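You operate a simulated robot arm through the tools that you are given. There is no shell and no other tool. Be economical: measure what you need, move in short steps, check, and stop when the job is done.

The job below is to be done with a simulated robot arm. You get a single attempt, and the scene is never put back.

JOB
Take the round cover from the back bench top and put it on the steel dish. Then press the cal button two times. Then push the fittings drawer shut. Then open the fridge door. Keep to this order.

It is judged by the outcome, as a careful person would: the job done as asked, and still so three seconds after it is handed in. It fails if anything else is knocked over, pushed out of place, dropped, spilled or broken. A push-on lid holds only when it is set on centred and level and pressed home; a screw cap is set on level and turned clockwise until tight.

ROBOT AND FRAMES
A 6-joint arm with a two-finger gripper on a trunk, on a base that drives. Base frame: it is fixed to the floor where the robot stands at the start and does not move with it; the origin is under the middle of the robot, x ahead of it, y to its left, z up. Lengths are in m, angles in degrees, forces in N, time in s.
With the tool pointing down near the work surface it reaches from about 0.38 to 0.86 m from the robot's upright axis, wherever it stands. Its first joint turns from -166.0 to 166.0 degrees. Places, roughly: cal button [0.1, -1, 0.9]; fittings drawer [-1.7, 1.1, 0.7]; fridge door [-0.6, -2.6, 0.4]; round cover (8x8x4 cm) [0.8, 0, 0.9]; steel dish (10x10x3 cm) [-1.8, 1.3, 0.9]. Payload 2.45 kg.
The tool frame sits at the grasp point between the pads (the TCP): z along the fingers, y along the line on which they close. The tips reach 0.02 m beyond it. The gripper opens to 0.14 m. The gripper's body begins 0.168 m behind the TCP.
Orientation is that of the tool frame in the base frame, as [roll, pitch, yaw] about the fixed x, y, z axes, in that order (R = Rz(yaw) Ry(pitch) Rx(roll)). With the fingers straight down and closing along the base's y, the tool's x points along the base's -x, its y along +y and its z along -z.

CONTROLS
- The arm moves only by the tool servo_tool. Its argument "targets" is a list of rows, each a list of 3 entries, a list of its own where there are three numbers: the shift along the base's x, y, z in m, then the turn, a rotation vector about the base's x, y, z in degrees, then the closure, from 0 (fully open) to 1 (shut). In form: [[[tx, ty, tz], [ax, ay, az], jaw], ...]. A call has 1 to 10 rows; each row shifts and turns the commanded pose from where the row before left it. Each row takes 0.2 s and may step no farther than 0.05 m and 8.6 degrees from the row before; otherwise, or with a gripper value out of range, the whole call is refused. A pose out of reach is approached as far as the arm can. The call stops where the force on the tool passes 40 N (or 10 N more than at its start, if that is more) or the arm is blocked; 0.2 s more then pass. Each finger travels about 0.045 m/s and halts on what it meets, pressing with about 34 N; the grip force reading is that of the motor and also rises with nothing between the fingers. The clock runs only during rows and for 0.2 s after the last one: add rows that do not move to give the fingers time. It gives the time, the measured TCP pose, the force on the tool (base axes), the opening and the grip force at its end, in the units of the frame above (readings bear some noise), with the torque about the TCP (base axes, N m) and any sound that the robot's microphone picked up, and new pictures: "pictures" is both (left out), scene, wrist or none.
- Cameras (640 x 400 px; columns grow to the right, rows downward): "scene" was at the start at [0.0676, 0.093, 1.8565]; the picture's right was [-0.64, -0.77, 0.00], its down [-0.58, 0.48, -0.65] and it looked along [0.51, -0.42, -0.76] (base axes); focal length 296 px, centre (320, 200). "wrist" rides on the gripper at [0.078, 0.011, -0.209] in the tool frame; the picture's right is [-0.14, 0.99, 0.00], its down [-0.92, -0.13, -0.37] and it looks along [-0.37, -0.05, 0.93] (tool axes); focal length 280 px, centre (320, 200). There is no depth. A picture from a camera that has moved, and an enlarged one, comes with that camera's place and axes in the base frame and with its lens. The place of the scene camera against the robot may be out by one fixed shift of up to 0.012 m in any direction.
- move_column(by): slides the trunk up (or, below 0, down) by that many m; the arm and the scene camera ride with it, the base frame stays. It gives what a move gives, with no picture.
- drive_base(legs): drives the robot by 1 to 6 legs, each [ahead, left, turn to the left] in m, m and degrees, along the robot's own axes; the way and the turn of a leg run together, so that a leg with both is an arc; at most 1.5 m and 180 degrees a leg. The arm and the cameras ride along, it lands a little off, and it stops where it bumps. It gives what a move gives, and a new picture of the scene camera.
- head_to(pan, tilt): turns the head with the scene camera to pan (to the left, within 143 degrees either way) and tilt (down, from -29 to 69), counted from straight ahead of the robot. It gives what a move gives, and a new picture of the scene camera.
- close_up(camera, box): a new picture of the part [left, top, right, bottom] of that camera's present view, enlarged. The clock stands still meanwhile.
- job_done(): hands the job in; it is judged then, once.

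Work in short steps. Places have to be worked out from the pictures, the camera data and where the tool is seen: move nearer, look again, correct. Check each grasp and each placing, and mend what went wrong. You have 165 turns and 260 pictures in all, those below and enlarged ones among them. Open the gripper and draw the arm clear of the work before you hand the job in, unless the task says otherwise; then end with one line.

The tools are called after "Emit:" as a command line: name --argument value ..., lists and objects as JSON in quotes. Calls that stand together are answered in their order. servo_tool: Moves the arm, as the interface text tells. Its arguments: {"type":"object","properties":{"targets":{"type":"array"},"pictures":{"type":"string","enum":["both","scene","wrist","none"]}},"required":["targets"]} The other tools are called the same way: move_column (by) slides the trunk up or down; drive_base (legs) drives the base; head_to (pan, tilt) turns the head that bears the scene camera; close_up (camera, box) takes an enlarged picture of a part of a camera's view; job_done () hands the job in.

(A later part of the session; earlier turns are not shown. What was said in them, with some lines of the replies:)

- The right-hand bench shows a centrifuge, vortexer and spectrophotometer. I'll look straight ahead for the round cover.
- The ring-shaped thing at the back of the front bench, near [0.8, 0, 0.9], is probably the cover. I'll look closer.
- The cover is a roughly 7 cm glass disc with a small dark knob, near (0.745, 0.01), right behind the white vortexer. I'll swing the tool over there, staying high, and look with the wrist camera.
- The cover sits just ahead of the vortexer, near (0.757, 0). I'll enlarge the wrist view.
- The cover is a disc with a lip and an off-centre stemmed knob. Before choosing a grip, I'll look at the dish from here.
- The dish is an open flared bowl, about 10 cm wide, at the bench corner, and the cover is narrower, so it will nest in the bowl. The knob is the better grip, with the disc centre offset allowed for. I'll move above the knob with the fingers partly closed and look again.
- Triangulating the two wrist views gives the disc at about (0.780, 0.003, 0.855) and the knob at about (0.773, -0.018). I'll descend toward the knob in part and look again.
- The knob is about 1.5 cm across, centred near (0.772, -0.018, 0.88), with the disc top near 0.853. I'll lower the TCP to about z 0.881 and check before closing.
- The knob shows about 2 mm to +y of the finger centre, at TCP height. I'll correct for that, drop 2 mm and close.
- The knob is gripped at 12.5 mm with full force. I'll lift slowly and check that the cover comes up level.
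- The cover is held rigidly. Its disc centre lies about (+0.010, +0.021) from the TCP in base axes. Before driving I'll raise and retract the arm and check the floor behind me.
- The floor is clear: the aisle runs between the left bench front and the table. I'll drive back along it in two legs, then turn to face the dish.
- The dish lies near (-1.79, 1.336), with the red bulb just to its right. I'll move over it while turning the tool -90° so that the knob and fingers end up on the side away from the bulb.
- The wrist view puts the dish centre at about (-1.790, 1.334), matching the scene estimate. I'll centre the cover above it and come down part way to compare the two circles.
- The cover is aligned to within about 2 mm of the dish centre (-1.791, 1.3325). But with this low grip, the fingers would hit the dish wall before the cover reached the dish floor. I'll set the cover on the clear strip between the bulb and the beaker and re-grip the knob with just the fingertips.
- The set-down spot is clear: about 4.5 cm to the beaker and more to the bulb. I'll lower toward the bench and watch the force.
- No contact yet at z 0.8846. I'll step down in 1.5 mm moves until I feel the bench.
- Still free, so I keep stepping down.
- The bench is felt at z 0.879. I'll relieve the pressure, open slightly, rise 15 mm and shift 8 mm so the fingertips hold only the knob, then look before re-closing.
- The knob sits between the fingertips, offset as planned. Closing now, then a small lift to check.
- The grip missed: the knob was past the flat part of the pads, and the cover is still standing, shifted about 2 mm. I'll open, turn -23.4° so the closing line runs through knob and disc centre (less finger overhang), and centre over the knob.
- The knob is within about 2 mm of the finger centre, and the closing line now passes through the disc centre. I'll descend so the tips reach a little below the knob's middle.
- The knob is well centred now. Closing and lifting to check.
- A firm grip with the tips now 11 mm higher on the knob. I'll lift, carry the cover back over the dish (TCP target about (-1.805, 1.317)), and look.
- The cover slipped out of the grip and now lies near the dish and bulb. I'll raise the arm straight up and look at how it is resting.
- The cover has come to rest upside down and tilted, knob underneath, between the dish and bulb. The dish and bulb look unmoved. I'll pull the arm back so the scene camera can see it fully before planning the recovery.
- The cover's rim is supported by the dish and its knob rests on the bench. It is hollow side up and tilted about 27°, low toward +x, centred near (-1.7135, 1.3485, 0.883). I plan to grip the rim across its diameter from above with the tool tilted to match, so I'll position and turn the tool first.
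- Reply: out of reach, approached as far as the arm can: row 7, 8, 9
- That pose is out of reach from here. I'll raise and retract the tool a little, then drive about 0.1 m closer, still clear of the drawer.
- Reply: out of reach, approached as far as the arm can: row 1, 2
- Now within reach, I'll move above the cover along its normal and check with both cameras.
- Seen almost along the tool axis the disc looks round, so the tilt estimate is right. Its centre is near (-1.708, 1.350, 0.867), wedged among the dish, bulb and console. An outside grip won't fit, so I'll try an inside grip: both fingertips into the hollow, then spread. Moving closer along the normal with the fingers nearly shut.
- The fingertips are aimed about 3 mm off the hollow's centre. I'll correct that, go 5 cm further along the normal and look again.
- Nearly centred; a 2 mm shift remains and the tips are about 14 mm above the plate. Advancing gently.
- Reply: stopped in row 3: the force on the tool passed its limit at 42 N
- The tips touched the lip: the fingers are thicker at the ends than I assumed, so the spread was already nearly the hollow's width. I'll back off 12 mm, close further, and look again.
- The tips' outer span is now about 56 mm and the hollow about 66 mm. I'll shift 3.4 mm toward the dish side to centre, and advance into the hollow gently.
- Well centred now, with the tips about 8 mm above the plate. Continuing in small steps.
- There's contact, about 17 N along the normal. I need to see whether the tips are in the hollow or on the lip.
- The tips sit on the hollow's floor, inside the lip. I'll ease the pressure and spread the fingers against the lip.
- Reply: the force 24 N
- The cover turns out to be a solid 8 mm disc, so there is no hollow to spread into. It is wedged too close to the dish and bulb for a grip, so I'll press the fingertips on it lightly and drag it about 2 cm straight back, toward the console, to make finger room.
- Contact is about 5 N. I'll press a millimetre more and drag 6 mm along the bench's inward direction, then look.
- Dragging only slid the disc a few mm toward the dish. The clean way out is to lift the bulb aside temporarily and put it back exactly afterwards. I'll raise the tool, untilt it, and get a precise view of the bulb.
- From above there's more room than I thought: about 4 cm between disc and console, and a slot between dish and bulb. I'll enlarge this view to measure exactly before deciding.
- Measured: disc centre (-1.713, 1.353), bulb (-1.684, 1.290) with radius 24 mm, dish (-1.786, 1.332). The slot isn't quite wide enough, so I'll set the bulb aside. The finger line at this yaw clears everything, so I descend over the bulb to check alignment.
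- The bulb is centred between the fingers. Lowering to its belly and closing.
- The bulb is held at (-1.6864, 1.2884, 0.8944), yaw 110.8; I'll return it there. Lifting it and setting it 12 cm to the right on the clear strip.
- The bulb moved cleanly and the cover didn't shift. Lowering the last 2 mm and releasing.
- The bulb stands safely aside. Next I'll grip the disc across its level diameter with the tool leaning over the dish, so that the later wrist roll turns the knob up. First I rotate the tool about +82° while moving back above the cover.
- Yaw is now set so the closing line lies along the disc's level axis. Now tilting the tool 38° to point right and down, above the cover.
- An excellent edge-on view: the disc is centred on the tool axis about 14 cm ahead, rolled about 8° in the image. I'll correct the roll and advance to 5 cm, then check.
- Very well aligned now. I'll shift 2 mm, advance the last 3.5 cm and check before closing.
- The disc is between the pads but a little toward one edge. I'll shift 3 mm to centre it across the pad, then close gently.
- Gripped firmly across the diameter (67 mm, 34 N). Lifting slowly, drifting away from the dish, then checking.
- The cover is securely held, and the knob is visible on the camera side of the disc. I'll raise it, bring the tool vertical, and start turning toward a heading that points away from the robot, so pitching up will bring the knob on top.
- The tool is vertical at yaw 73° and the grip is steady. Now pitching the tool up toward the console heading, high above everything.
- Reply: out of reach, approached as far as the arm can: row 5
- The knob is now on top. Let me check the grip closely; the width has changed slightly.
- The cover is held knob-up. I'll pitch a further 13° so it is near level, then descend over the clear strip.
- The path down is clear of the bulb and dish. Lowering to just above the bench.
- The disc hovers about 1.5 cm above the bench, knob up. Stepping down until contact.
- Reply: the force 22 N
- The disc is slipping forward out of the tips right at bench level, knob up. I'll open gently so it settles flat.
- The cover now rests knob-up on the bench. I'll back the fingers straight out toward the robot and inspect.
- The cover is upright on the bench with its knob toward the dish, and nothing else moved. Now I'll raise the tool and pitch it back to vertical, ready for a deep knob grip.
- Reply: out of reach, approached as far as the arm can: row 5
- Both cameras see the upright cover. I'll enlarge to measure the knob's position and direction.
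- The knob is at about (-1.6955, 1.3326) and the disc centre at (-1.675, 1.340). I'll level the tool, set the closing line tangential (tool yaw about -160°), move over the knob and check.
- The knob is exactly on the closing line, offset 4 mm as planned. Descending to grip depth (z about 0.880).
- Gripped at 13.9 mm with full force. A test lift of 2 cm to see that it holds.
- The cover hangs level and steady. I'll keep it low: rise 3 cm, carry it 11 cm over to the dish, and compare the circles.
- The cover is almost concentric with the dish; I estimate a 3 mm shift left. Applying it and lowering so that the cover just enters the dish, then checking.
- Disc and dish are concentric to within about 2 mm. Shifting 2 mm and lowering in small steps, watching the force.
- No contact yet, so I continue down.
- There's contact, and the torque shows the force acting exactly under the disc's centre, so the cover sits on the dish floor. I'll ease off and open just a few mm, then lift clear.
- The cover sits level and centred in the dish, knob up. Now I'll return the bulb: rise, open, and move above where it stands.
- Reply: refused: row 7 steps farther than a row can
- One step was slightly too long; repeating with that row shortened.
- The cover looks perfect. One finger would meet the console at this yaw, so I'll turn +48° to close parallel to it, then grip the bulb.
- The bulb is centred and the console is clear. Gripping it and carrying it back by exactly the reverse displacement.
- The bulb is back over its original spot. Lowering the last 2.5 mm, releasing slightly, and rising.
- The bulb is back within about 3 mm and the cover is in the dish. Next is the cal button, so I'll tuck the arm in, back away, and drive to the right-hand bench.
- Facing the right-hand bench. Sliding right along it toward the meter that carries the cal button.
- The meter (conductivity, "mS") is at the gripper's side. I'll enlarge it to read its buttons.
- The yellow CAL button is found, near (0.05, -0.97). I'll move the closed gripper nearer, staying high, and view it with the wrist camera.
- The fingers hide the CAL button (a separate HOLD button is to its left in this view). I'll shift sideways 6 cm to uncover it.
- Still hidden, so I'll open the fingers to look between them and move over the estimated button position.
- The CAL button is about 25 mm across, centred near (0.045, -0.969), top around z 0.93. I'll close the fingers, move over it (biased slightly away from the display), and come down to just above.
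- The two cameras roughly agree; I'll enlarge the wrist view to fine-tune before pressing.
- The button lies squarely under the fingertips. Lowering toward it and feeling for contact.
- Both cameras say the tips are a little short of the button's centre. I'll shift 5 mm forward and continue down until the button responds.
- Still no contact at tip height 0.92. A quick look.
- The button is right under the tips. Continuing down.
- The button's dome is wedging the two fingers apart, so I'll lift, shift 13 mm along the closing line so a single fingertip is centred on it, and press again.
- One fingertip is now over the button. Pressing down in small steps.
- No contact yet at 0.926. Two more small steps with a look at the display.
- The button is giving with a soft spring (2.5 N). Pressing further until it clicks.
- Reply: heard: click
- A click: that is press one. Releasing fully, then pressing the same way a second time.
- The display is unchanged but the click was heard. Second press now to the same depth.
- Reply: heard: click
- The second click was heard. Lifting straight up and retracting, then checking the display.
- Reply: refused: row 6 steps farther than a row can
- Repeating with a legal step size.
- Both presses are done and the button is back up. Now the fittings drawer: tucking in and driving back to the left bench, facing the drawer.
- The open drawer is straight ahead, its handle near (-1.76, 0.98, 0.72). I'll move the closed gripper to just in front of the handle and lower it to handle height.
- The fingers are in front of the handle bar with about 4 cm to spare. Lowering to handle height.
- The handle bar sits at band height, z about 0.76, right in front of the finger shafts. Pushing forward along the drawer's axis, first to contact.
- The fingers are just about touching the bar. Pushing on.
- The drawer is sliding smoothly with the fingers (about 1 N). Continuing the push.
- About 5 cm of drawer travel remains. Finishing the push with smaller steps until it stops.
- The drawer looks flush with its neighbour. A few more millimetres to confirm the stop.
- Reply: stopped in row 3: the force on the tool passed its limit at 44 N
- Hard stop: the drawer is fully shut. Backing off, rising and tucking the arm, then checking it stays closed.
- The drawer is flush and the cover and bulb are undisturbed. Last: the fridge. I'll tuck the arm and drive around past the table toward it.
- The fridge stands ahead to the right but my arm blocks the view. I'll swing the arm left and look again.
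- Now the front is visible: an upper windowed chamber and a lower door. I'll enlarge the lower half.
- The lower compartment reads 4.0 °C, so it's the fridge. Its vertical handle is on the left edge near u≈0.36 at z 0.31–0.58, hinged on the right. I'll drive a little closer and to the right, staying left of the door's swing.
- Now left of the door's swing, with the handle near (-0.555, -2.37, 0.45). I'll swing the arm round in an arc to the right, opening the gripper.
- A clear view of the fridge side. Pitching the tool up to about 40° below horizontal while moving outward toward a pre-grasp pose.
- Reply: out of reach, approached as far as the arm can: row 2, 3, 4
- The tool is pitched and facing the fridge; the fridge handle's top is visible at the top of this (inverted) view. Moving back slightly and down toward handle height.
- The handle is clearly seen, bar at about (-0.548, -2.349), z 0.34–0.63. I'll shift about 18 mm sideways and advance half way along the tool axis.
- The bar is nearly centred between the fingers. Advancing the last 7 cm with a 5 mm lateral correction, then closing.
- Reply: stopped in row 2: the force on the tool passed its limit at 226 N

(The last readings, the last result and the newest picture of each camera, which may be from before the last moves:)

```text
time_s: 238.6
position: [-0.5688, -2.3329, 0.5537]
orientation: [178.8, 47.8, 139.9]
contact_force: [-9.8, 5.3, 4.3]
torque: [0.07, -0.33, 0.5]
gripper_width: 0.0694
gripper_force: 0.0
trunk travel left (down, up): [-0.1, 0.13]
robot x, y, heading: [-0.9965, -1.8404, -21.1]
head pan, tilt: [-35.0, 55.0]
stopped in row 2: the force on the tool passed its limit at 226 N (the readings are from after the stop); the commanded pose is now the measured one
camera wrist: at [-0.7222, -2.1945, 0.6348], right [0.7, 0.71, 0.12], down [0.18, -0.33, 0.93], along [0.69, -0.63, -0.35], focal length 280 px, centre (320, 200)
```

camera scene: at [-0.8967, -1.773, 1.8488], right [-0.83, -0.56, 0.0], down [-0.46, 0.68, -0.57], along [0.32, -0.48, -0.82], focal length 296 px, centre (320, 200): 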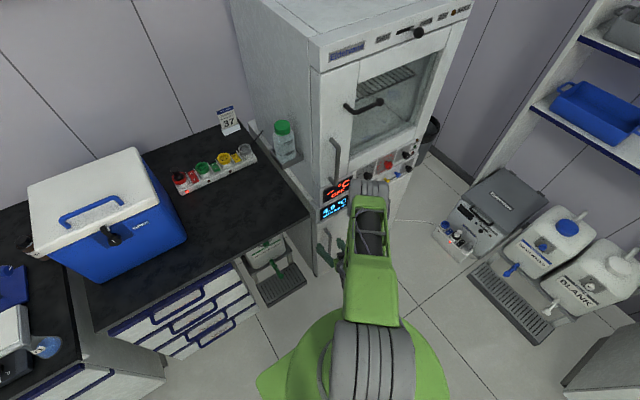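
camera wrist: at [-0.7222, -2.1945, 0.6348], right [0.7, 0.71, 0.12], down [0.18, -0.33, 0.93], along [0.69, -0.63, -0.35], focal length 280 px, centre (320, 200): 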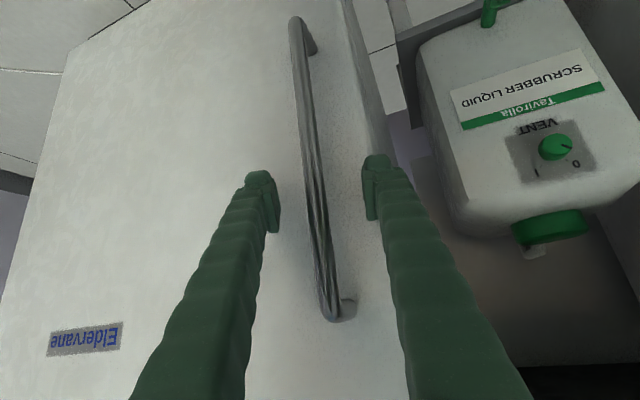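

A fingertip touched the door because the tool isn't square to it. I'll back off, turn the tool 17° to face the door squarely, narrow the opening, and look again.

Emit:
servo_tool --targets '[[[-0.018, 0.014, 0.02], [0, 0, 0], 0.6], [[-0.005, 0, 0], [0, 0, 8.5], 0.65], [[0, 0, 0], [0, 0, 8.5], 0.65], [[0, 0, 0], [0, 0, 0], 0.65]]' --pictures "both"

Emit:
close_up --camera "wrist" --box '[220, 130, 420, 255]'

```text
time_s: 239.6
position: [-0.5899, -2.3216, 0.574]
orientation: [178.9, 48.1, 157.0]
contact_force: [0.3, 0.0, -0.1]
torque: [-0.02, 0.02, -0.01]
gripper_width: 0.049
gripper_force: 0.1
trunk travel left (down, up): [-0.1, 0.13]
robot x, y, heading: [-0.9945, -1.8465, -21.1]
head pan, tilt: [-35.0, 55.0]
camera scene: at [-0.8969, -1.773, 1.8488], right [-0.83, -0.56, 0.0], down [-0.46, 0.68, -0.57], along [0.32, -0.48, -0.82], focal length 296 px, centre (320, 200)
camera wrist: at [-0.7772, -2.2328, 0.6557], right [0.46, 0.88, 0.11], down [0.26, -0.26, 0.93], along [0.85, -0.4, -0.35], focal length 280 px, centre (320, 200)
```

scene: 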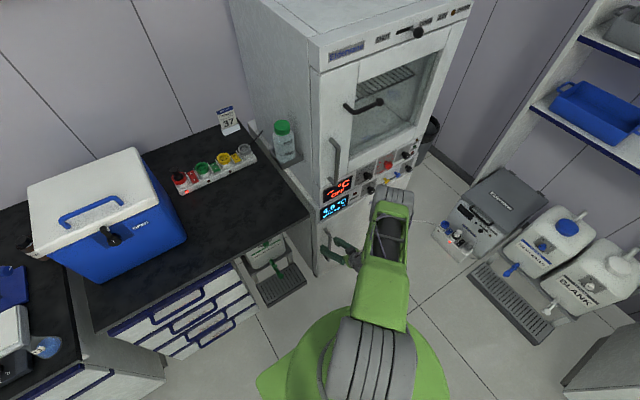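
wrist: 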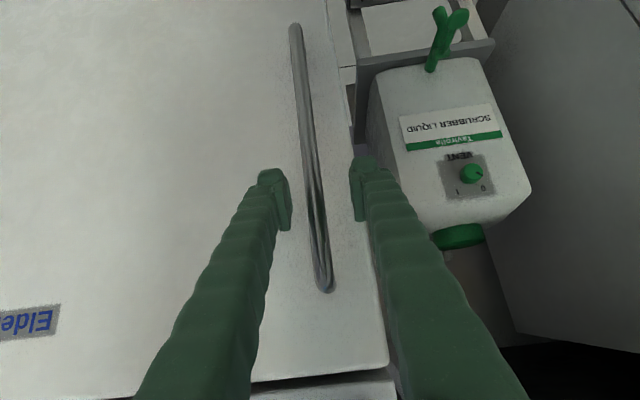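

```text
3.20 times, centred on (320, 192) of wrist
camera zoom: at [-0.7772, -2.2328, 0.6557], right [0.46, 0.88, 0.11], down [0.26, -0.26, 0.93], along [0.85, -0.4, -0.35], focal length 897 px, centre (320, 224)
```

zoom: 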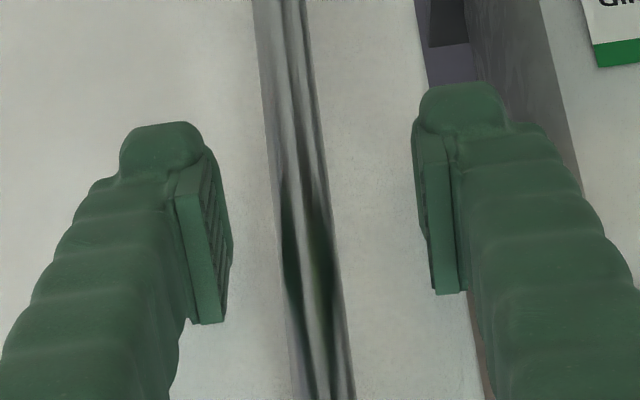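

Square to the door now. Shifting 7 mm to centre the bar and advancing gently.

Emit:
servo_tool --targets '[[[0.0075, -0.0105, -0.01], [0, 0, 0], 0.65], [[0.0104, -0.0041, -0.01], [0, 0, 0], 0.65], [[0.0035, -0.0014, -0.0033], [0, 0, 0], 0.65]]' --pictures "none"

Emit:
servo_tool --targets '[[[0.0028, -0.0011, -0.0027], [0, 0, 0], 0.65], [[0.0014, -0.0006, -0.0013], [0, 0, 0], 0.65]]' --pictures "wrist"

Emit:
close_up --camera "wrist" --box '[220, 130, 420, 255]'

```text
time_s: 240.4
position: [-0.5698, -2.3374, 0.5508]
orientation: [178.9, 48.1, 156.9]
contact_force: [-0.4, -0.3, 0.3]
torque: [-0.03, -0.03, 0.0]
gripper_width: 0.0491
gripper_force: 0.1
trunk travel left (down, up): [-0.1, 0.13]
robot x, y, heading: [-0.9962, -1.843, -21.0]
head pan, tilt: [-35.0, 55.0]
```

```text
time_s: 241.0
position: [-0.563, -2.339, 0.5485]
orientation: [178.9, 48.1, 156.9]
contact_force: [0.0, 0.7, 0.6]
torque: [0.04, 0.03, -0.03]
gripper_width: 0.0489
gripper_force: 0.0
trunk travel left (down, up): [-0.1, 0.13]
robot x, y, heading: [-0.9963, -1.8431, -20.9]
head pan, tilt: [-35.0, 55.0]
camera wrist: at [-0.752, -2.2506, 0.6284], right [0.46, 0.88, 0.11], down [0.26, -0.26, 0.93], along [0.85, -0.4, -0.35], focal length 280 px, centre (320, 200)
```

wrist: 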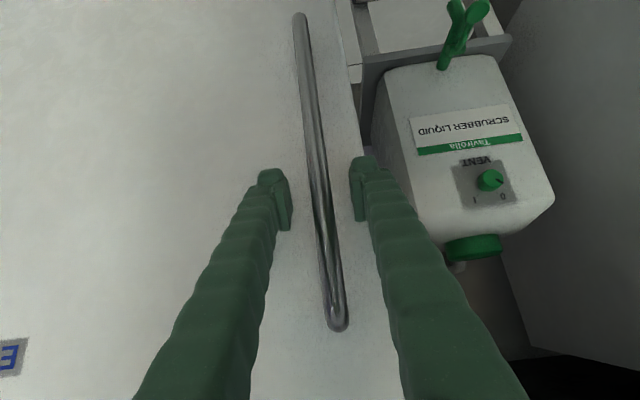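

```text
3.20 times, centred on (320, 192) of wrist
camera zoom: at [-0.752, -2.2506, 0.6284], right [0.46, 0.88, 0.11], down [0.26, -0.26, 0.93], along [0.85, -0.4, -0.35], focal length 897 px, centre (320, 224)
```

zoom: 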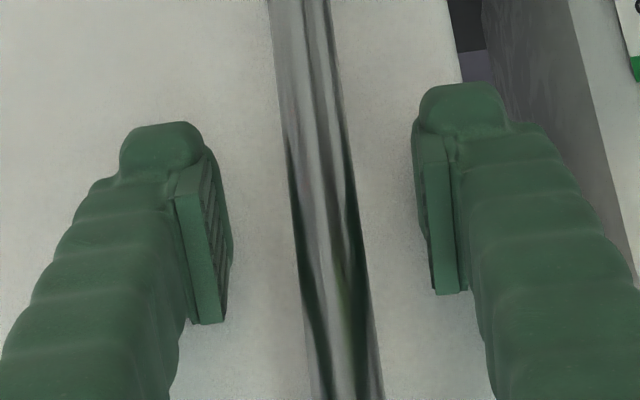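

The bar is centred between the pads but still near the tips' depth. A few more millimetres, watching the force.

Emit:
servo_tool --targets '[[[0.0028, -0.0011, -0.0027], [0, 0, 0], 0.65], [[0.0028, -0.0011, -0.0027], [0, 0, 0], 0.65]]' --pictures "none"

Emit:
servo_tool --targets '[[[0.002, -0.0008, -0.0019], [0, 0, 0], 0.65], [[0.002, -0.0008, -0.0019], [0, 0, 0], 0.65]]' --pictures "none"

```text
time_s: 241.6
position: [-0.5583, -2.3412, 0.542]
orientation: [178.9, 48.0, 156.9]
contact_force: [0.4, -0.7, -0.1]
torque: [0.01, -0.02, 0.0]
gripper_width: 0.0491
gripper_force: 0.1
trunk travel left (down, up): [-0.1, 0.13]
robot x, y, heading: [-0.9937, -1.8402, -21.1]
head pan, tilt: [-35.0, 55.0]
```

```text
time_s: 242.2
position: [-0.5588, -2.3409, 0.5369]
orientation: [178.7, 48.0, 156.6]
contact_force: [-26.0, 8.9, 10.4]
torque: [-0.13, -0.26, -0.27]
gripper_width: 0.0502
gripper_force: 0.4
trunk travel left (down, up): [-0.1, 0.13]
robot x, y, heading: [-0.993, -1.8426, -21.2]
head pan, tilt: [-35.0, 55.0]
```

The tips touch the door, so this is as deep as possible. Easing back 2 mm and closing on the bar.

Emit:
servo_tool --targets '[[[-0.0028, 0.0011, 0.0027], [0, 0, 0], 0.65], [[0, 0, 0], [0, 0, 0], 0.75], [[0, 0, 0], [0, 0, 0], 0.85], [[0, 0, 0], [0, 0, 0], 1], [[0, 0, 0], [0, 0, 0], 1], [[0, 0, 0], [0, 0, 0], 1]]' --pictures "wrist"

Emit:
close_up --camera "wrist" --box '[220, 130, 420, 255]'

```text
time_s: 243.6
position: [-0.5584, -2.338, 0.541]
orientation: [178.9, 48.2, 157.1]
contact_force: [-27.2, 9.0, 5.7]
torque: [-0.23, 0.23, -0.1]
gripper_width: 0.0102
gripper_force: 37.4
trunk travel left (down, up): [-0.1, 0.13]
robot x, y, heading: [-0.992, -1.8424, -21.1]
head pan, tilt: [-35.0, 55.0]
camera wrist: at [-0.7462, -2.2515, 0.6213], right [0.46, 0.88, 0.12], down [0.26, -0.26, 0.93], along [0.85, -0.4, -0.35], focal length 280 px, centre (320, 200)
```

wrist: 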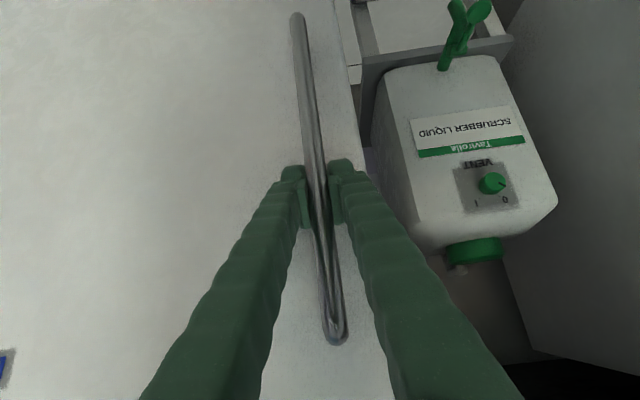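

```text
3.20 times, centred on (320, 192) of wrist
camera zoom: at [-0.7462, -2.2515, 0.6213], right [0.46, 0.88, 0.12], down [0.26, -0.26, 0.93], along [0.85, -0.4, -0.35], focal length 897 px, centre (320, 224)
```

zoom: 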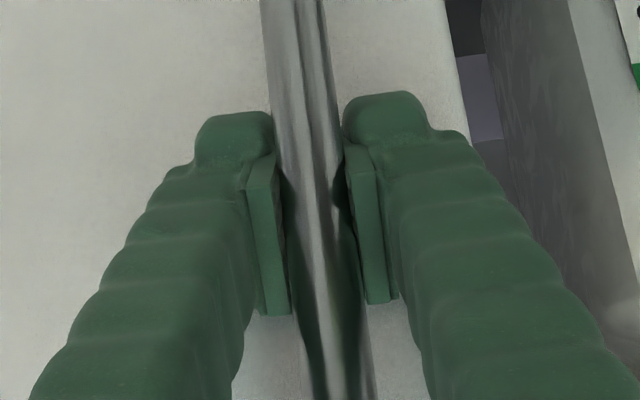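

Gripped on the bar (10 mm). Pulling straight out a couple of centimetres to see if the door follows.

Emit:
servo_tool --targets '[[[-0.0093, 0.0036, 0], [0, 0, 0], 1], [[-0.0093, 0.0036, 0], [0, 0, 0], 1], [[-0.0093, 0.0035, 0], [0, 0, 0], 1]]' --pictures "both"

Emit:
close_up --camera "scene" --box '[280, 190, 408, 270]'

```text
time_s: 244.4
position: [-0.5854, -2.3316, 0.5403]
orientation: [179.2, 48.3, 156.8]
contact_force: [-0.4, -12.5, -16.1]
torque: [-0.36, -0.14, 0.57]
gripper_width: 0.0104
gripper_force: 37.5
trunk travel left (down, up): [-0.1, 0.13]
robot x, y, heading: [-0.9927, -1.8444, -21.1]
head pan, tilt: [-35.0, 55.0]
camera scene: at [-0.8961, -1.7751, 1.8488], right [-0.83, -0.56, 0.0], down [-0.46, 0.68, -0.57], along [0.32, -0.48, -0.82], focal length 296 px, centre (320, 200)
camera wrist: at [-0.7727, -2.244, 0.6213], right [0.46, 0.88, 0.11], down [0.26, -0.26, 0.93], along [0.85, -0.4, -0.35], focal length 280 px, centre (320, 200)
```

scene: 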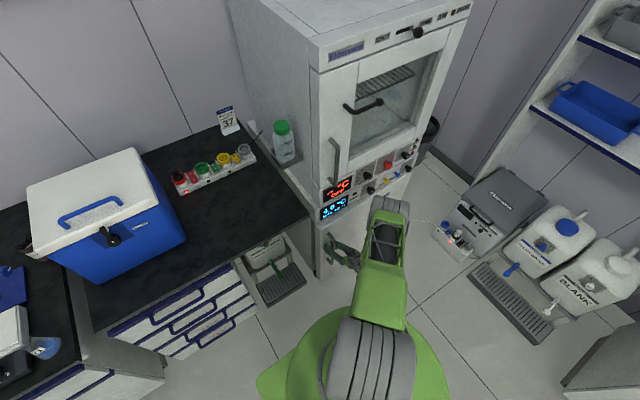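
wrist: 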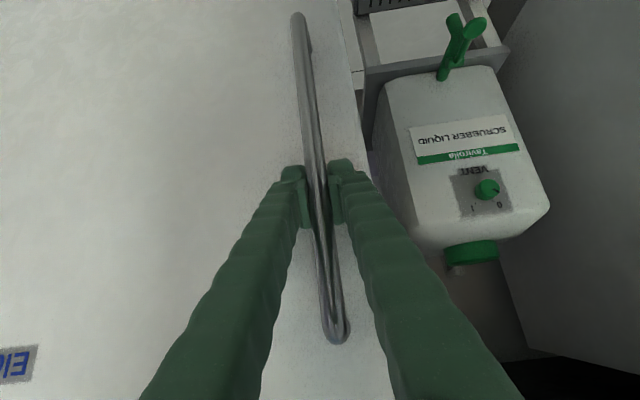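

```text
5.00 times, centred on (344, 230) of scene
camera zoom: at [-0.8961, -1.7751, 1.8488], right [-0.83, -0.56, 0.0], down [-0.46, 0.68, -0.57], along [0.32, -0.48, -0.82], focal length 1481 px, centre (200, 50)
```

zoom: 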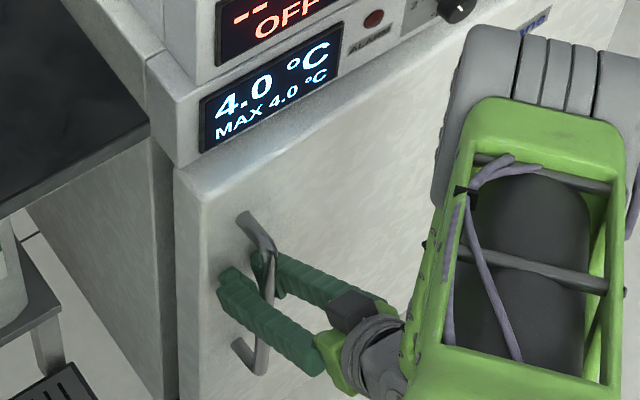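

The door follows the pull. Continuing along the hinge's arc in small steps, turning the tool slightly with it.

Emit:
servo_tool --targets '[[[-0.0138, 0.0032, -0.002], [0, 0, 1], 1], [[-0.0138, 0.0032, 0], [0, 0, 1], 1], [[-0.014, 0.0025, 0], [0, 0, 1], 1], [[-0.014, 0.0024, 0], [0, 0, 1], 1]]' --pictures "none"

Emit:
servo_tool --targets '[[[-0.014, 0.0017, 0], [0, 0, 1], 1], [[-0.0141, 0.0017, 0], [0, 0, 1], 1], [[-0.0141, 0.001, 0], [0, 0, 1], 1], [[-0.0142, 0.001, 0], [0, 0, 1], 1]]' --pictures "both"

```text
time_s: 245.4
position: [-0.6429, -2.3221, 0.5412]
orientation: [179.2, 48.3, 160.9]
contact_force: [-2.0, -20.5, 19.8]
torque: [-0.2, -0.26, 0.7]
gripper_width: 0.0105
gripper_force: 37.6
trunk travel left (down, up): [-0.1, 0.13]
robot x, y, heading: [-0.9973, -1.8394, -21.3]
head pan, tilt: [-35.0, 55.0]
```

```text
time_s: 246.4
position: [-0.6991, -2.319, 0.5407]
orientation: [179.4, 48.2, 165.1]
contact_force: [-0.7, -30.5, 13.6]
torque: [-0.29, 0.08, 0.55]
gripper_width: 0.0106
gripper_force: 38.1
trunk travel left (down, up): [-0.1, 0.13]
robot x, y, heading: [-0.9989, -1.8411, -21.0]
head pan, tilt: [-35.0, 55.0]
camera scene: at [-0.8975, -1.7738, 1.8491], right [-0.83, -0.56, 0.0], down [-0.46, 0.68, -0.57], along [0.32, -0.48, -0.82], focal length 296 px, centre (320, 200)
camera wrist: at [-0.8971, -2.2562, 0.6209], right [0.33, 0.94, 0.11], down [0.29, -0.22, 0.93], along [0.9, -0.28, -0.35], focal length 280 px, centre (320, 200)
```

scene: 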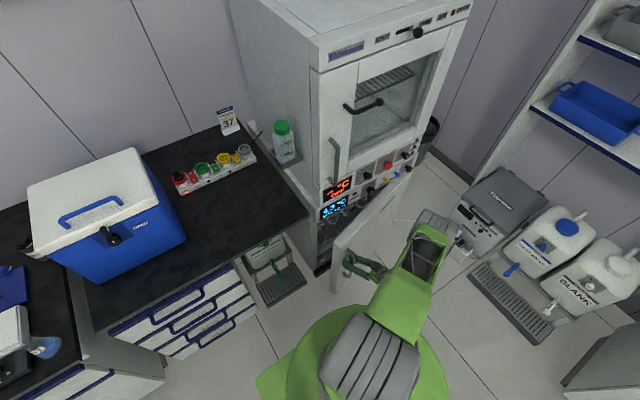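
wrist: 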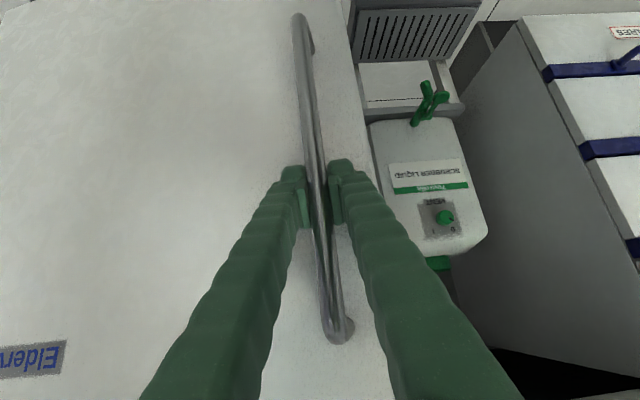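

The door is about 18° open. The sideways force says the hinge radius is smaller than I assumed, so I'll bias the path toward the hinge and continue.

Emit:
servo_tool --targets '[[[-0.008, -0.007, 0], [0, 0, 1.5], 1], [[-0.013, -0.003, 0], [0, 0, 1.5], 1], [[-0.013, -0.0035, 0], [0, 0, 1.5], 1], [[-0.013, -0.004, 0], [0, 0, 1.5], 1]]' --pictures "none"

Emit:
servo_tool --targets '[[[-0.013, -0.0045, 0], [0, 0, 1.5], 1], [[-0.013, -0.005, 0], [0, 0, 1.5], 1], [[-0.013, -0.0055, 0], [0, 0, 1.5], 1], [[-0.013, -0.006, 0], [0, 0, 1.5], 1]]' --pictures "both"

```text
time_s: 247.2
position: [-0.7273, -2.3179, 0.5402]
orientation: [178.3, 48.5, 169.2]
contact_force: [0.7, 7.3, 16.7]
torque: [-0.4, -0.76, -0.05]
gripper_width: 0.0104
gripper_force: 37.2
trunk travel left (down, up): [-0.1, 0.13]
robot x, y, heading: [-0.9942, -1.8415, -21.0]
head pan, tilt: [-35.0, 55.0]
stopped in row 4: the force on the tool passed its limit at 45 N (the readings are from after the stop); the commanded pose is now the measured one
```

```text
time_s: 247.7
position: [-0.7378, -2.3172, 0.5399]
orientation: [177.7, 48.7, 170.6]
contact_force: [0.3, 6.6, 14.6]
torque: [-0.56, -0.84, -0.06]
gripper_width: 0.0107
gripper_force: 37.3
trunk travel left (down, up): [-0.1, 0.13]
robot x, y, heading: [-0.9937, -1.8423, -20.8]
head pan, tilt: [-35.0, 55.0]
stopped in row 2: the force on the tool passed its limit at 41 N (the readings are from after the stop); the commanded pose is now the measured one
camera scene: at [-0.8968, -1.7709, 1.8487], right [-0.83, -0.56, 0.0], down [-0.46, 0.68, -0.57], along [0.32, -0.48, -0.82], focal length 296 px, centre (320, 200)
camera wrist: at [-0.9427, -2.2807, 0.6188], right [0.22, 0.97, 0.13], down [0.31, -0.19, 0.93], along [0.92, -0.17, -0.34], focal length 280 px, centre (320, 200)
```

scene: 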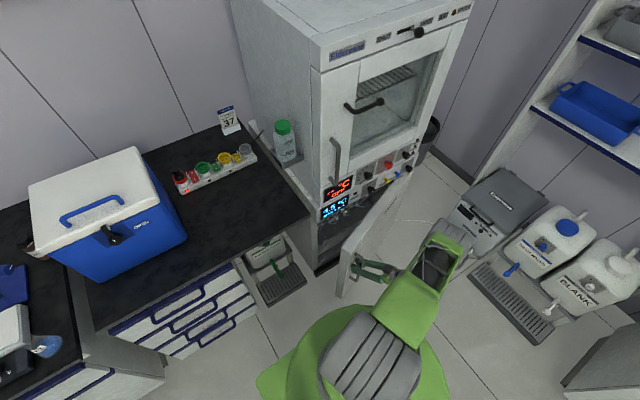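
wrist: 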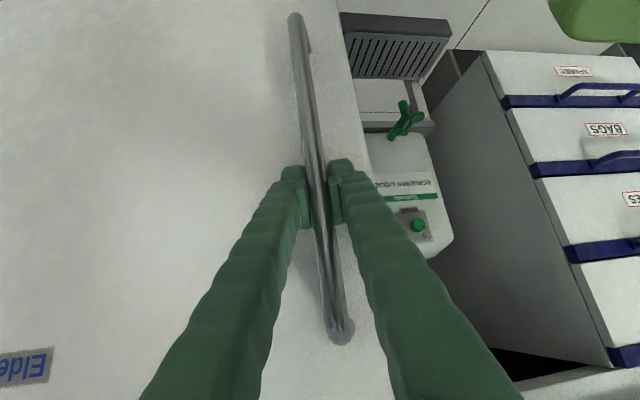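

The true path is close to my original arc, so I'd over-corrected. Continuing with near-pure -x steps and a small upward relief.

Emit:
servo_tool --targets '[[[-0.012, 0.001, 0.002], [0, 0, 1.2], 1], [[-0.013, -0.0005, 0], [0, 0, 1.2], 1], [[-0.013, -0.001, 0], [0, 0, 1.2], 1], [[-0.013, -0.0015, 0], [0, 0, 1.2], 1], [[-0.013, -0.002, 0], [0, 0, 1.2], 1]]' --pictures "none"

Emit:
servo_tool --targets '[[[-0.013, -0.0024, 0], [0, 0, 1.2], 1], [[-0.013, -0.0028, 0], [0, 0, 1.2], 1], [[-0.013, -0.0032, 0], [0, 0, 1.2], 1], [[-0.013, -0.0036, 0], [0, 0, 1.2], 1]]' --pictures "both"

```text
time_s: 248.9
position: [-0.8053, -2.325, 0.5396]
orientation: [177.9, 48.2, 176.3]
contact_force: [5.1, -24.1, -31.4]
torque: [-0.63, -0.22, 0.33]
gripper_width: 0.0107
gripper_force: 38.3
trunk travel left (down, up): [-0.1, 0.13]
robot x, y, heading: [-0.9946, -1.8399, -21.0]
head pan, tilt: [-35.0, 55.0]
```

```text
time_s: 249.9
position: [-0.8545, -2.3368, 0.5402]
orientation: [177.9, 48.5, -179.0]
contact_force: [9.4, -29.7, -17.5]
torque: [-0.7, -0.25, 0.57]
gripper_width: 0.0105
gripper_force: 37.8
trunk travel left (down, up): [-0.1, 0.13]
robot x, y, heading: [-0.992, -1.8434, -21.0]
head pan, tilt: [-35.0, 55.0]
camera scene: at [-0.8962, -1.775, 1.849], right [-0.83, -0.56, 0.0], down [-0.46, 0.68, -0.57], along [0.32, -0.47, -0.82], focal length 296 px, centre (320, 200)
camera wrist: at [-1.0625, -2.3384, 0.6203], right [0.04, 0.99, 0.13], down [0.34, -0.13, 0.93], along [0.94, 0.0, -0.35], focal length 280 px, centre (320, 200)
```

scene: 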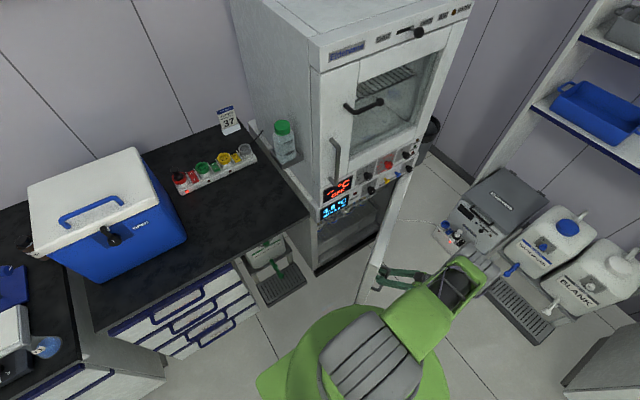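
wrist: 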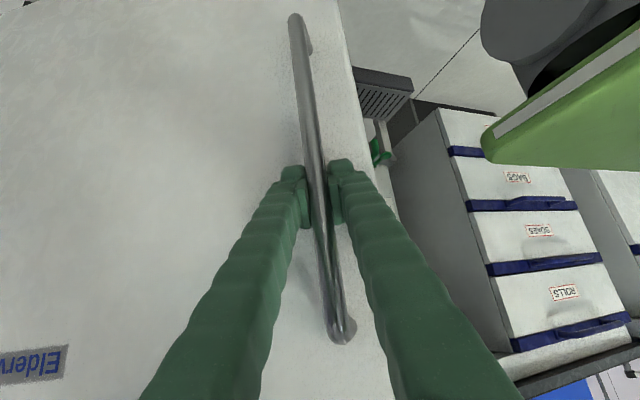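

About 38° open and everything is clear of the robot. Continuing around the arc with updated directions.

Emit:
servo_tool --targets '[[[-0.012, -0.01, 0.001], [0, 0, 1.3], 1], [[-0.0132, -0.0048, 0], [0, 0, 1.3], 1], [[-0.0131, -0.005, 0], [0, 0, 1.3], 1], [[-0.013, -0.0053, 0], [0, 0, 1.3], 1]]' --pictures "none"

Emit:
servo_tool --targets '[[[-0.0129, -0.0058, 0], [0, 0, 1.3], 1], [[-0.0127, -0.0061, 0], [0, 0, 1.3], 1], [[-0.0126, -0.0064, 0], [0, 0, 1.3], 1], [[-0.0124, -0.0067, 0], [0, 0, 1.3], 1]]' --pictures "both"

```text
time_s: 251.1
position: [-0.9049, -2.354, 0.5405]
orientation: [177.1, 48.6, -173.9]
contact_force: [0.9, -0.4, -6.5]
torque: [-0.86, -0.62, 0.0]
gripper_width: 0.0107
gripper_force: 38.4
trunk travel left (down, up): [-0.1, 0.13]
robot x, y, heading: [-0.9941, -1.8407, -20.8]
head pan, tilt: [-35.0, 55.0]
stopped in row 4: the force on the tool passed its limit at 48 N (the readings are from after the stop); the commanded pose is now the measured one
```

```text
time_s: 251.6
position: [-0.9252, -2.3629, 0.5415]
orientation: [177.7, 47.8, -171.8]
contact_force: [3.7, -7.5, -19.1]
torque: [-0.78, -0.3, -0.05]
gripper_width: 0.011
gripper_force: 37.9
out of reach, approached as far as the arm can: row 2
trunk travel left (down, up): [-0.1, 0.13]
robot x, y, heading: [-0.9955, -1.8414, -21.1]
head pan, tilt: [-35.0, 55.0]
stopped in row 2: the force on the tool passed its limit at 46 N (the readings are from after the stop); the commanded pose is now the measured one
camera scene: at [-0.8967, -1.773, 1.8488], right [-0.83, -0.56, 0.0], down [-0.46, 0.68, -0.57], along [0.32, -0.48, -0.82], focal length 296 px, centre (320, 200)
camera wrist: at [-1.13, -2.3903, 0.6233], right [-0.08, 0.99, 0.13], down [0.37, -0.09, 0.93], along [0.93, 0.12, -0.36], focal length 280 px, centre (320, 200)
```

scene: 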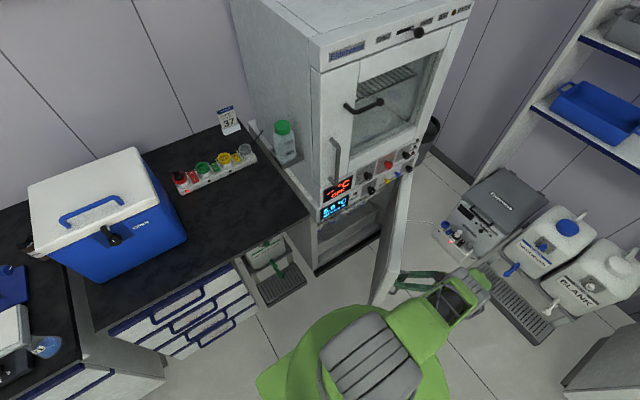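
wrist: 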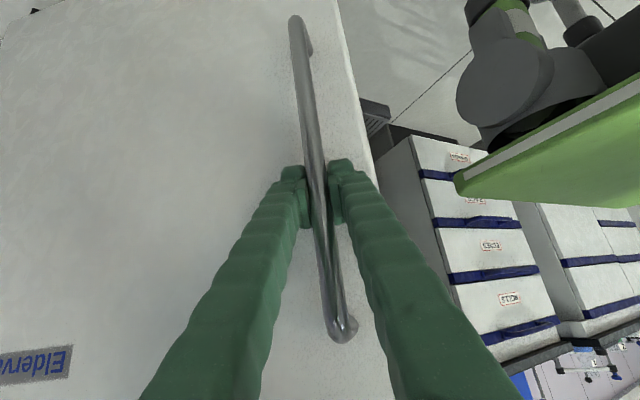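

The door is about 47° open and the arm is near its limit. I'll keep hold and let the base carry the handle further along the arc (back and to the right), which is clear.

Emit:
drive_base --legs '[[-0.0525, -0.078, 0], [-0.038, -0.086, 0]]'

```text
time_s: 253.0
position: [-1.0028, -2.4071, 0.5425]
orientation: [177.2, 47.9, -171.7]
contact_force: [0.2, 2.2, -0.3]
torque: [-0.99, -0.32, 0.03]
gripper_width: 0.0108
gripper_force: 37.9
trunk travel left (down, up): [-0.1, 0.13]
robot x, y, heading: [-1.0722, -1.8921, -21.0]
head pan, tilt: [-35.0, 55.0]
stopped in leg 1: the force on the tool passed its limit at 41 N (the readings are from after the stop); the commanded pose is now the measured one
camera scene: at [-0.9719, -1.8217, 1.8488], right [-0.83, -0.56, 0.0], down [-0.46, 0.68, -0.57], along [0.32, -0.48, -0.82], focal length 296 px, centre (320, 200)
```

scene: 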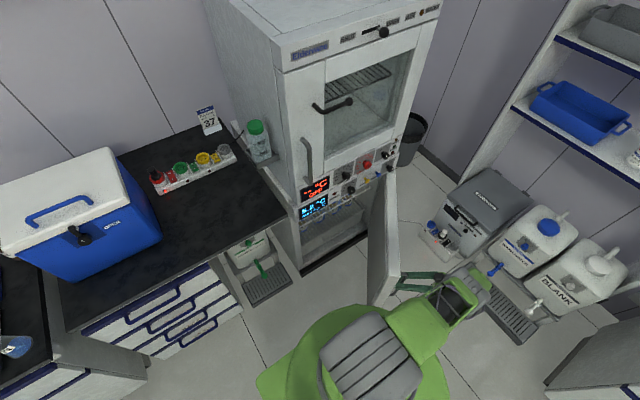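

That worked and the door is now about 57° open. One more small carry along the arc.

Emit:
drive_base --legs '[[-0.02, -0.042, 0], [-0.017, -0.043, 0], [-0.013, -0.045, 0]]'

```text
time_s: 254.3
position: [-1.0405, -2.4361, 0.5415]
orientation: [176.8, 48.1, -171.8]
contact_force: [-1.3, 2.3, 1.6]
torque: [-1.11, -0.3, 0.1]
gripper_width: 0.011
gripper_force: 38.2
trunk travel left (down, up): [-0.1, 0.13]
robot x, y, heading: [-1.1042, -1.9237, -21.2]
head pan, tilt: [-35.0, 55.0]
stopped in leg 2: the force on the tool passed its limit at 41 N (the readings are from after the stop); the commanded pose is now the measured one
camera scene: at [-1.0083, -1.8537, 1.8488], right [-0.83, -0.56, 0.0], down [-0.46, 0.68, -0.57], along [0.32, -0.48, -0.82], focal length 296 px, centre (320, 200)
```

scene: 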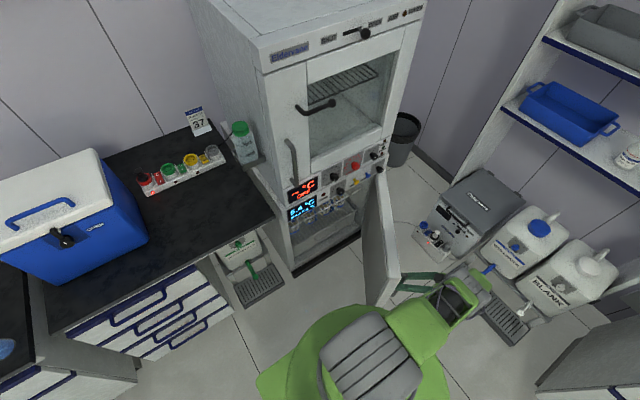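

About 63° open. One last small carry, then I'll let go.

Emit:
drive_base --legs '[[-0.016, -0.046, 0], [-0.01, -0.047, 0]]'

```text
time_s: 255.3
position: [-1.0659, -2.4596, 0.5409]
orientation: [176.5, 48.0, -171.8]
contact_force: [-3.2, 2.6, 3.4]
torque: [-1.18, -0.89, 0.02]
gripper_width: 0.0114
gripper_force: 38.4
trunk travel left (down, up): [-0.1, 0.13]
robot x, y, heading: [-1.1245, -1.9488, -21.1]
head pan, tilt: [-35.0, 55.0]
stopped in leg 1: the force on the tool passed its limit at 46 N (the readings are from after the stop); the commanded pose is now the measured one
camera scene: at [-1.0303, -1.8793, 1.8487], right [-0.83, -0.56, 0.0], down [-0.46, 0.68, -0.57], along [0.32, -0.48, -0.82], focal length 296 px, centre (320, 200)
```

scene: 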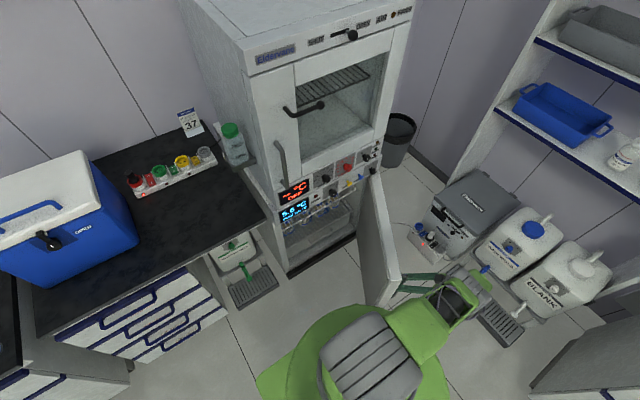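

By the handle's direction of travel the door is about 66° open. One more carry along the updated tangent.

Emit:
drive_base --legs '[[-0.018, -0.04, 0], [-0.014, -0.042, 0]]'

```text
time_s: 257.0
position: [-1.1234, -2.5239, 0.5408]
orientation: [176.5, 48.0, -171.9]
contact_force: [10.9, -9.0, 3.5]
torque: [-1.46, -0.48, 0.02]
gripper_width: 0.0115
gripper_force: 38.0
trunk travel left (down, up): [-0.1, 0.13]
robot x, y, heading: [-1.1853, -2.0122, -21.2]
head pan, tilt: [-35.0, 55.0]
camera scene: at [-1.0882, -1.9439, 1.8488], right [-0.83, -0.56, 0.0], down [-0.46, 0.68, -0.57], along [0.32, -0.48, -0.82], focal length 296 px, centre (320, 200)
```

scene: 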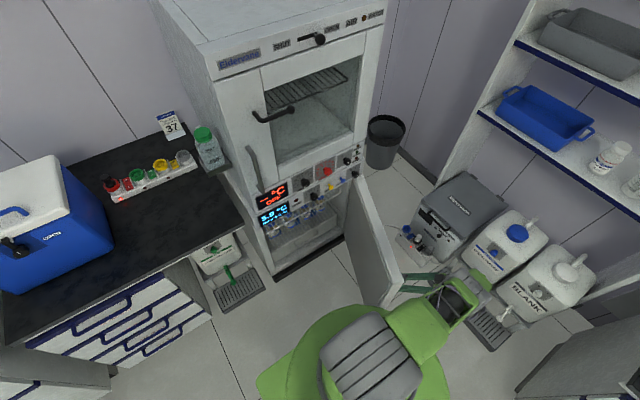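

The full move completed; the door stands about 75° open. Releasing the handle and backing the gripper off along its own axis.

Emit:
servo_tool --targets '[[[0, 0, 0], [0, 0, 0], 0.85], [[0, 0, 0], [0, 0, 0], 0.7], [[0, 0, 0], [0, 0, 0], 0.6], [[-0.02, -0.004, 0.019], [0, 0, 0], 0.55], [[-0.03, -0.006, 0.028], [0, 0, 0], 0.55], [[-0.025, -0.006, 0.04], [0, 0, 0], 0.55], [[-0.01, 0, 0.045], [0, 0, 0], 0.55]]' --pictures "both"

```text
time_s: 258.6
position: [-1.2107, -2.5422, 0.6739]
orientation: [176.4, 48.0, -172.0]
contact_force: [-0.6, -0.1, -0.6]
torque: [-0.04, -0.02, -0.03]
gripper_width: 0.063
gripper_force: 0.0
trunk travel left (down, up): [-0.1, 0.13]
robot x, y, heading: [-1.1835, -2.0129, -21.6]
head pan, tilt: [-35.0, 55.0]
camera scene: at [-1.0887, -1.9435, 1.8489], right [-0.83, -0.56, 0.0], down [-0.46, 0.68, -0.57], along [0.32, -0.48, -0.82], focal length 296 px, centre (320, 200)
camera wrist: at [-1.4148, -2.5731, 0.7543], right [-0.09, 0.99, 0.14], down [0.37, -0.1, 0.93], along [0.93, 0.14, -0.35], focal length 280 px, centre (320, 200)
```

scene: 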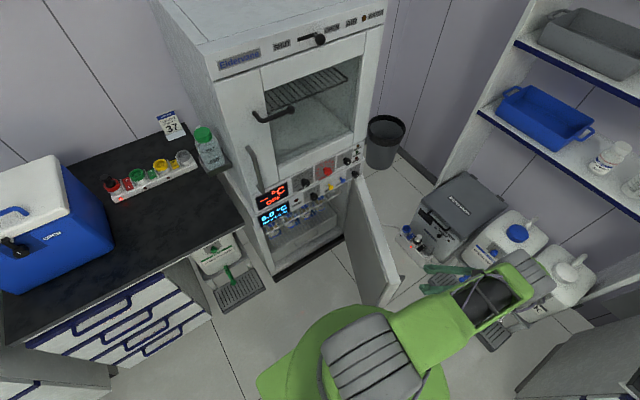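
wrist: 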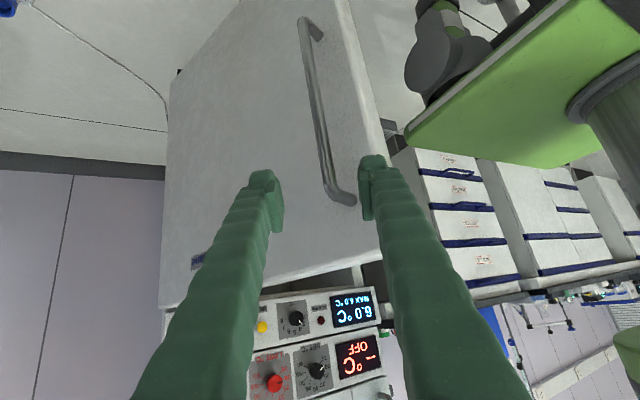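

The door stays open by itself. I'll back the base away so the arm is well clear, then do a final check.

Emit:
drive_base --legs '[[-0.2, 0.03, 0]]'

Emit:
servo_tool --targets '[[[0, 0, 0.03], [0, 0, 0], 0.3], [[0, 0, 0.04], [0, 0, 0], 0.1], [[0, 0, 0.04], [0, 0, 0], 0], [[0, 0, 0], [0, 0, 0], 0], [[0, 0, 0], [0, 0, 0], 0]]' --pictures "scene"

Emit:
close_up --camera "scene" --box '[220, 150, 476, 310]'

```text
time_s: 260.2
position: [-1.3833, -2.443, 0.6724]
orientation: [176.5, 47.9, -172.1]
contact_force: [-0.5, -0.1, 0.2]
torque: [-0.01, -0.02, 0.01]
gripper_width: 0.0633
gripper_force: 0.1
trunk travel left (down, up): [-0.1, 0.13]
robot x, y, heading: [-1.3595, -1.916, -21.2]
head pan, tilt: [-35.0, 55.0]
camera scene: at [-1.26, -1.8446, 1.8489], right [-0.83, -0.55, 0.0], down [-0.45, 0.68, -0.57], along [0.32, -0.48, -0.82], focal length 296 px, centre (320, 200)
```

scene: 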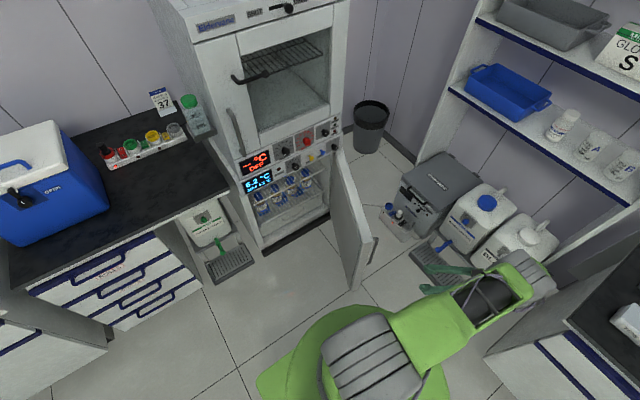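

```text
time_s: 261.4
position: [-1.3825, -2.444, 0.786]
orientation: [176.4, 48.1, -172.3]
contact_force: [0.0, 0.6, 0.5]
torque: [0.02, -0.01, 0.05]
gripper_width: 0.1402
gripper_force: 0.2
trunk travel left (down, up): [-0.1, 0.13]
robot x, y, heading: [-1.3593, -1.9168, -21.5]
head pan, tilt: [-35.0, 55.0]
camera scene: at [-1.2596, -1.8451, 1.8488], right [-0.83, -0.55, 0.0], down [-0.45, 0.68, -0.57], along [0.32, -0.48, -0.82], focal length 296 px, centre (320, 200)
```

scene: 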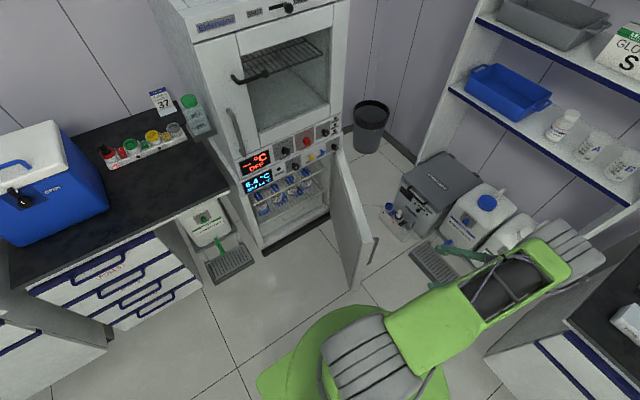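

```text
2.50 times, centred on (348, 230) of scene
camera zoom: at [-1.2596, -1.8451, 1.8488], right [-0.83, -0.55, 0.0], down [-0.45, 0.68, -0.57], along [0.32, -0.48, -0.82], focal length 741 px, centre (250, 125)
```

zoom: 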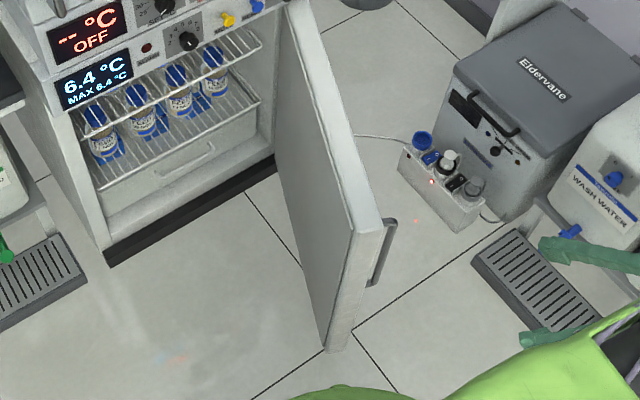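

The fridge door stands wide open with its contents undisturbed, the gripper is open and the arm is clear. All four steps are done in order, so I hand the job in.

Emit:
job_done

```text
The job is handed in.
```

All four steps are done in order: the cover is on the steel dish, cal was pressed twice (two clicks heard), the fittings drawer is shut and the fridge door stands open. I dropped the cover once on the bench before placing it, and I moved the red bulb aside and put it back within about 3 mm.
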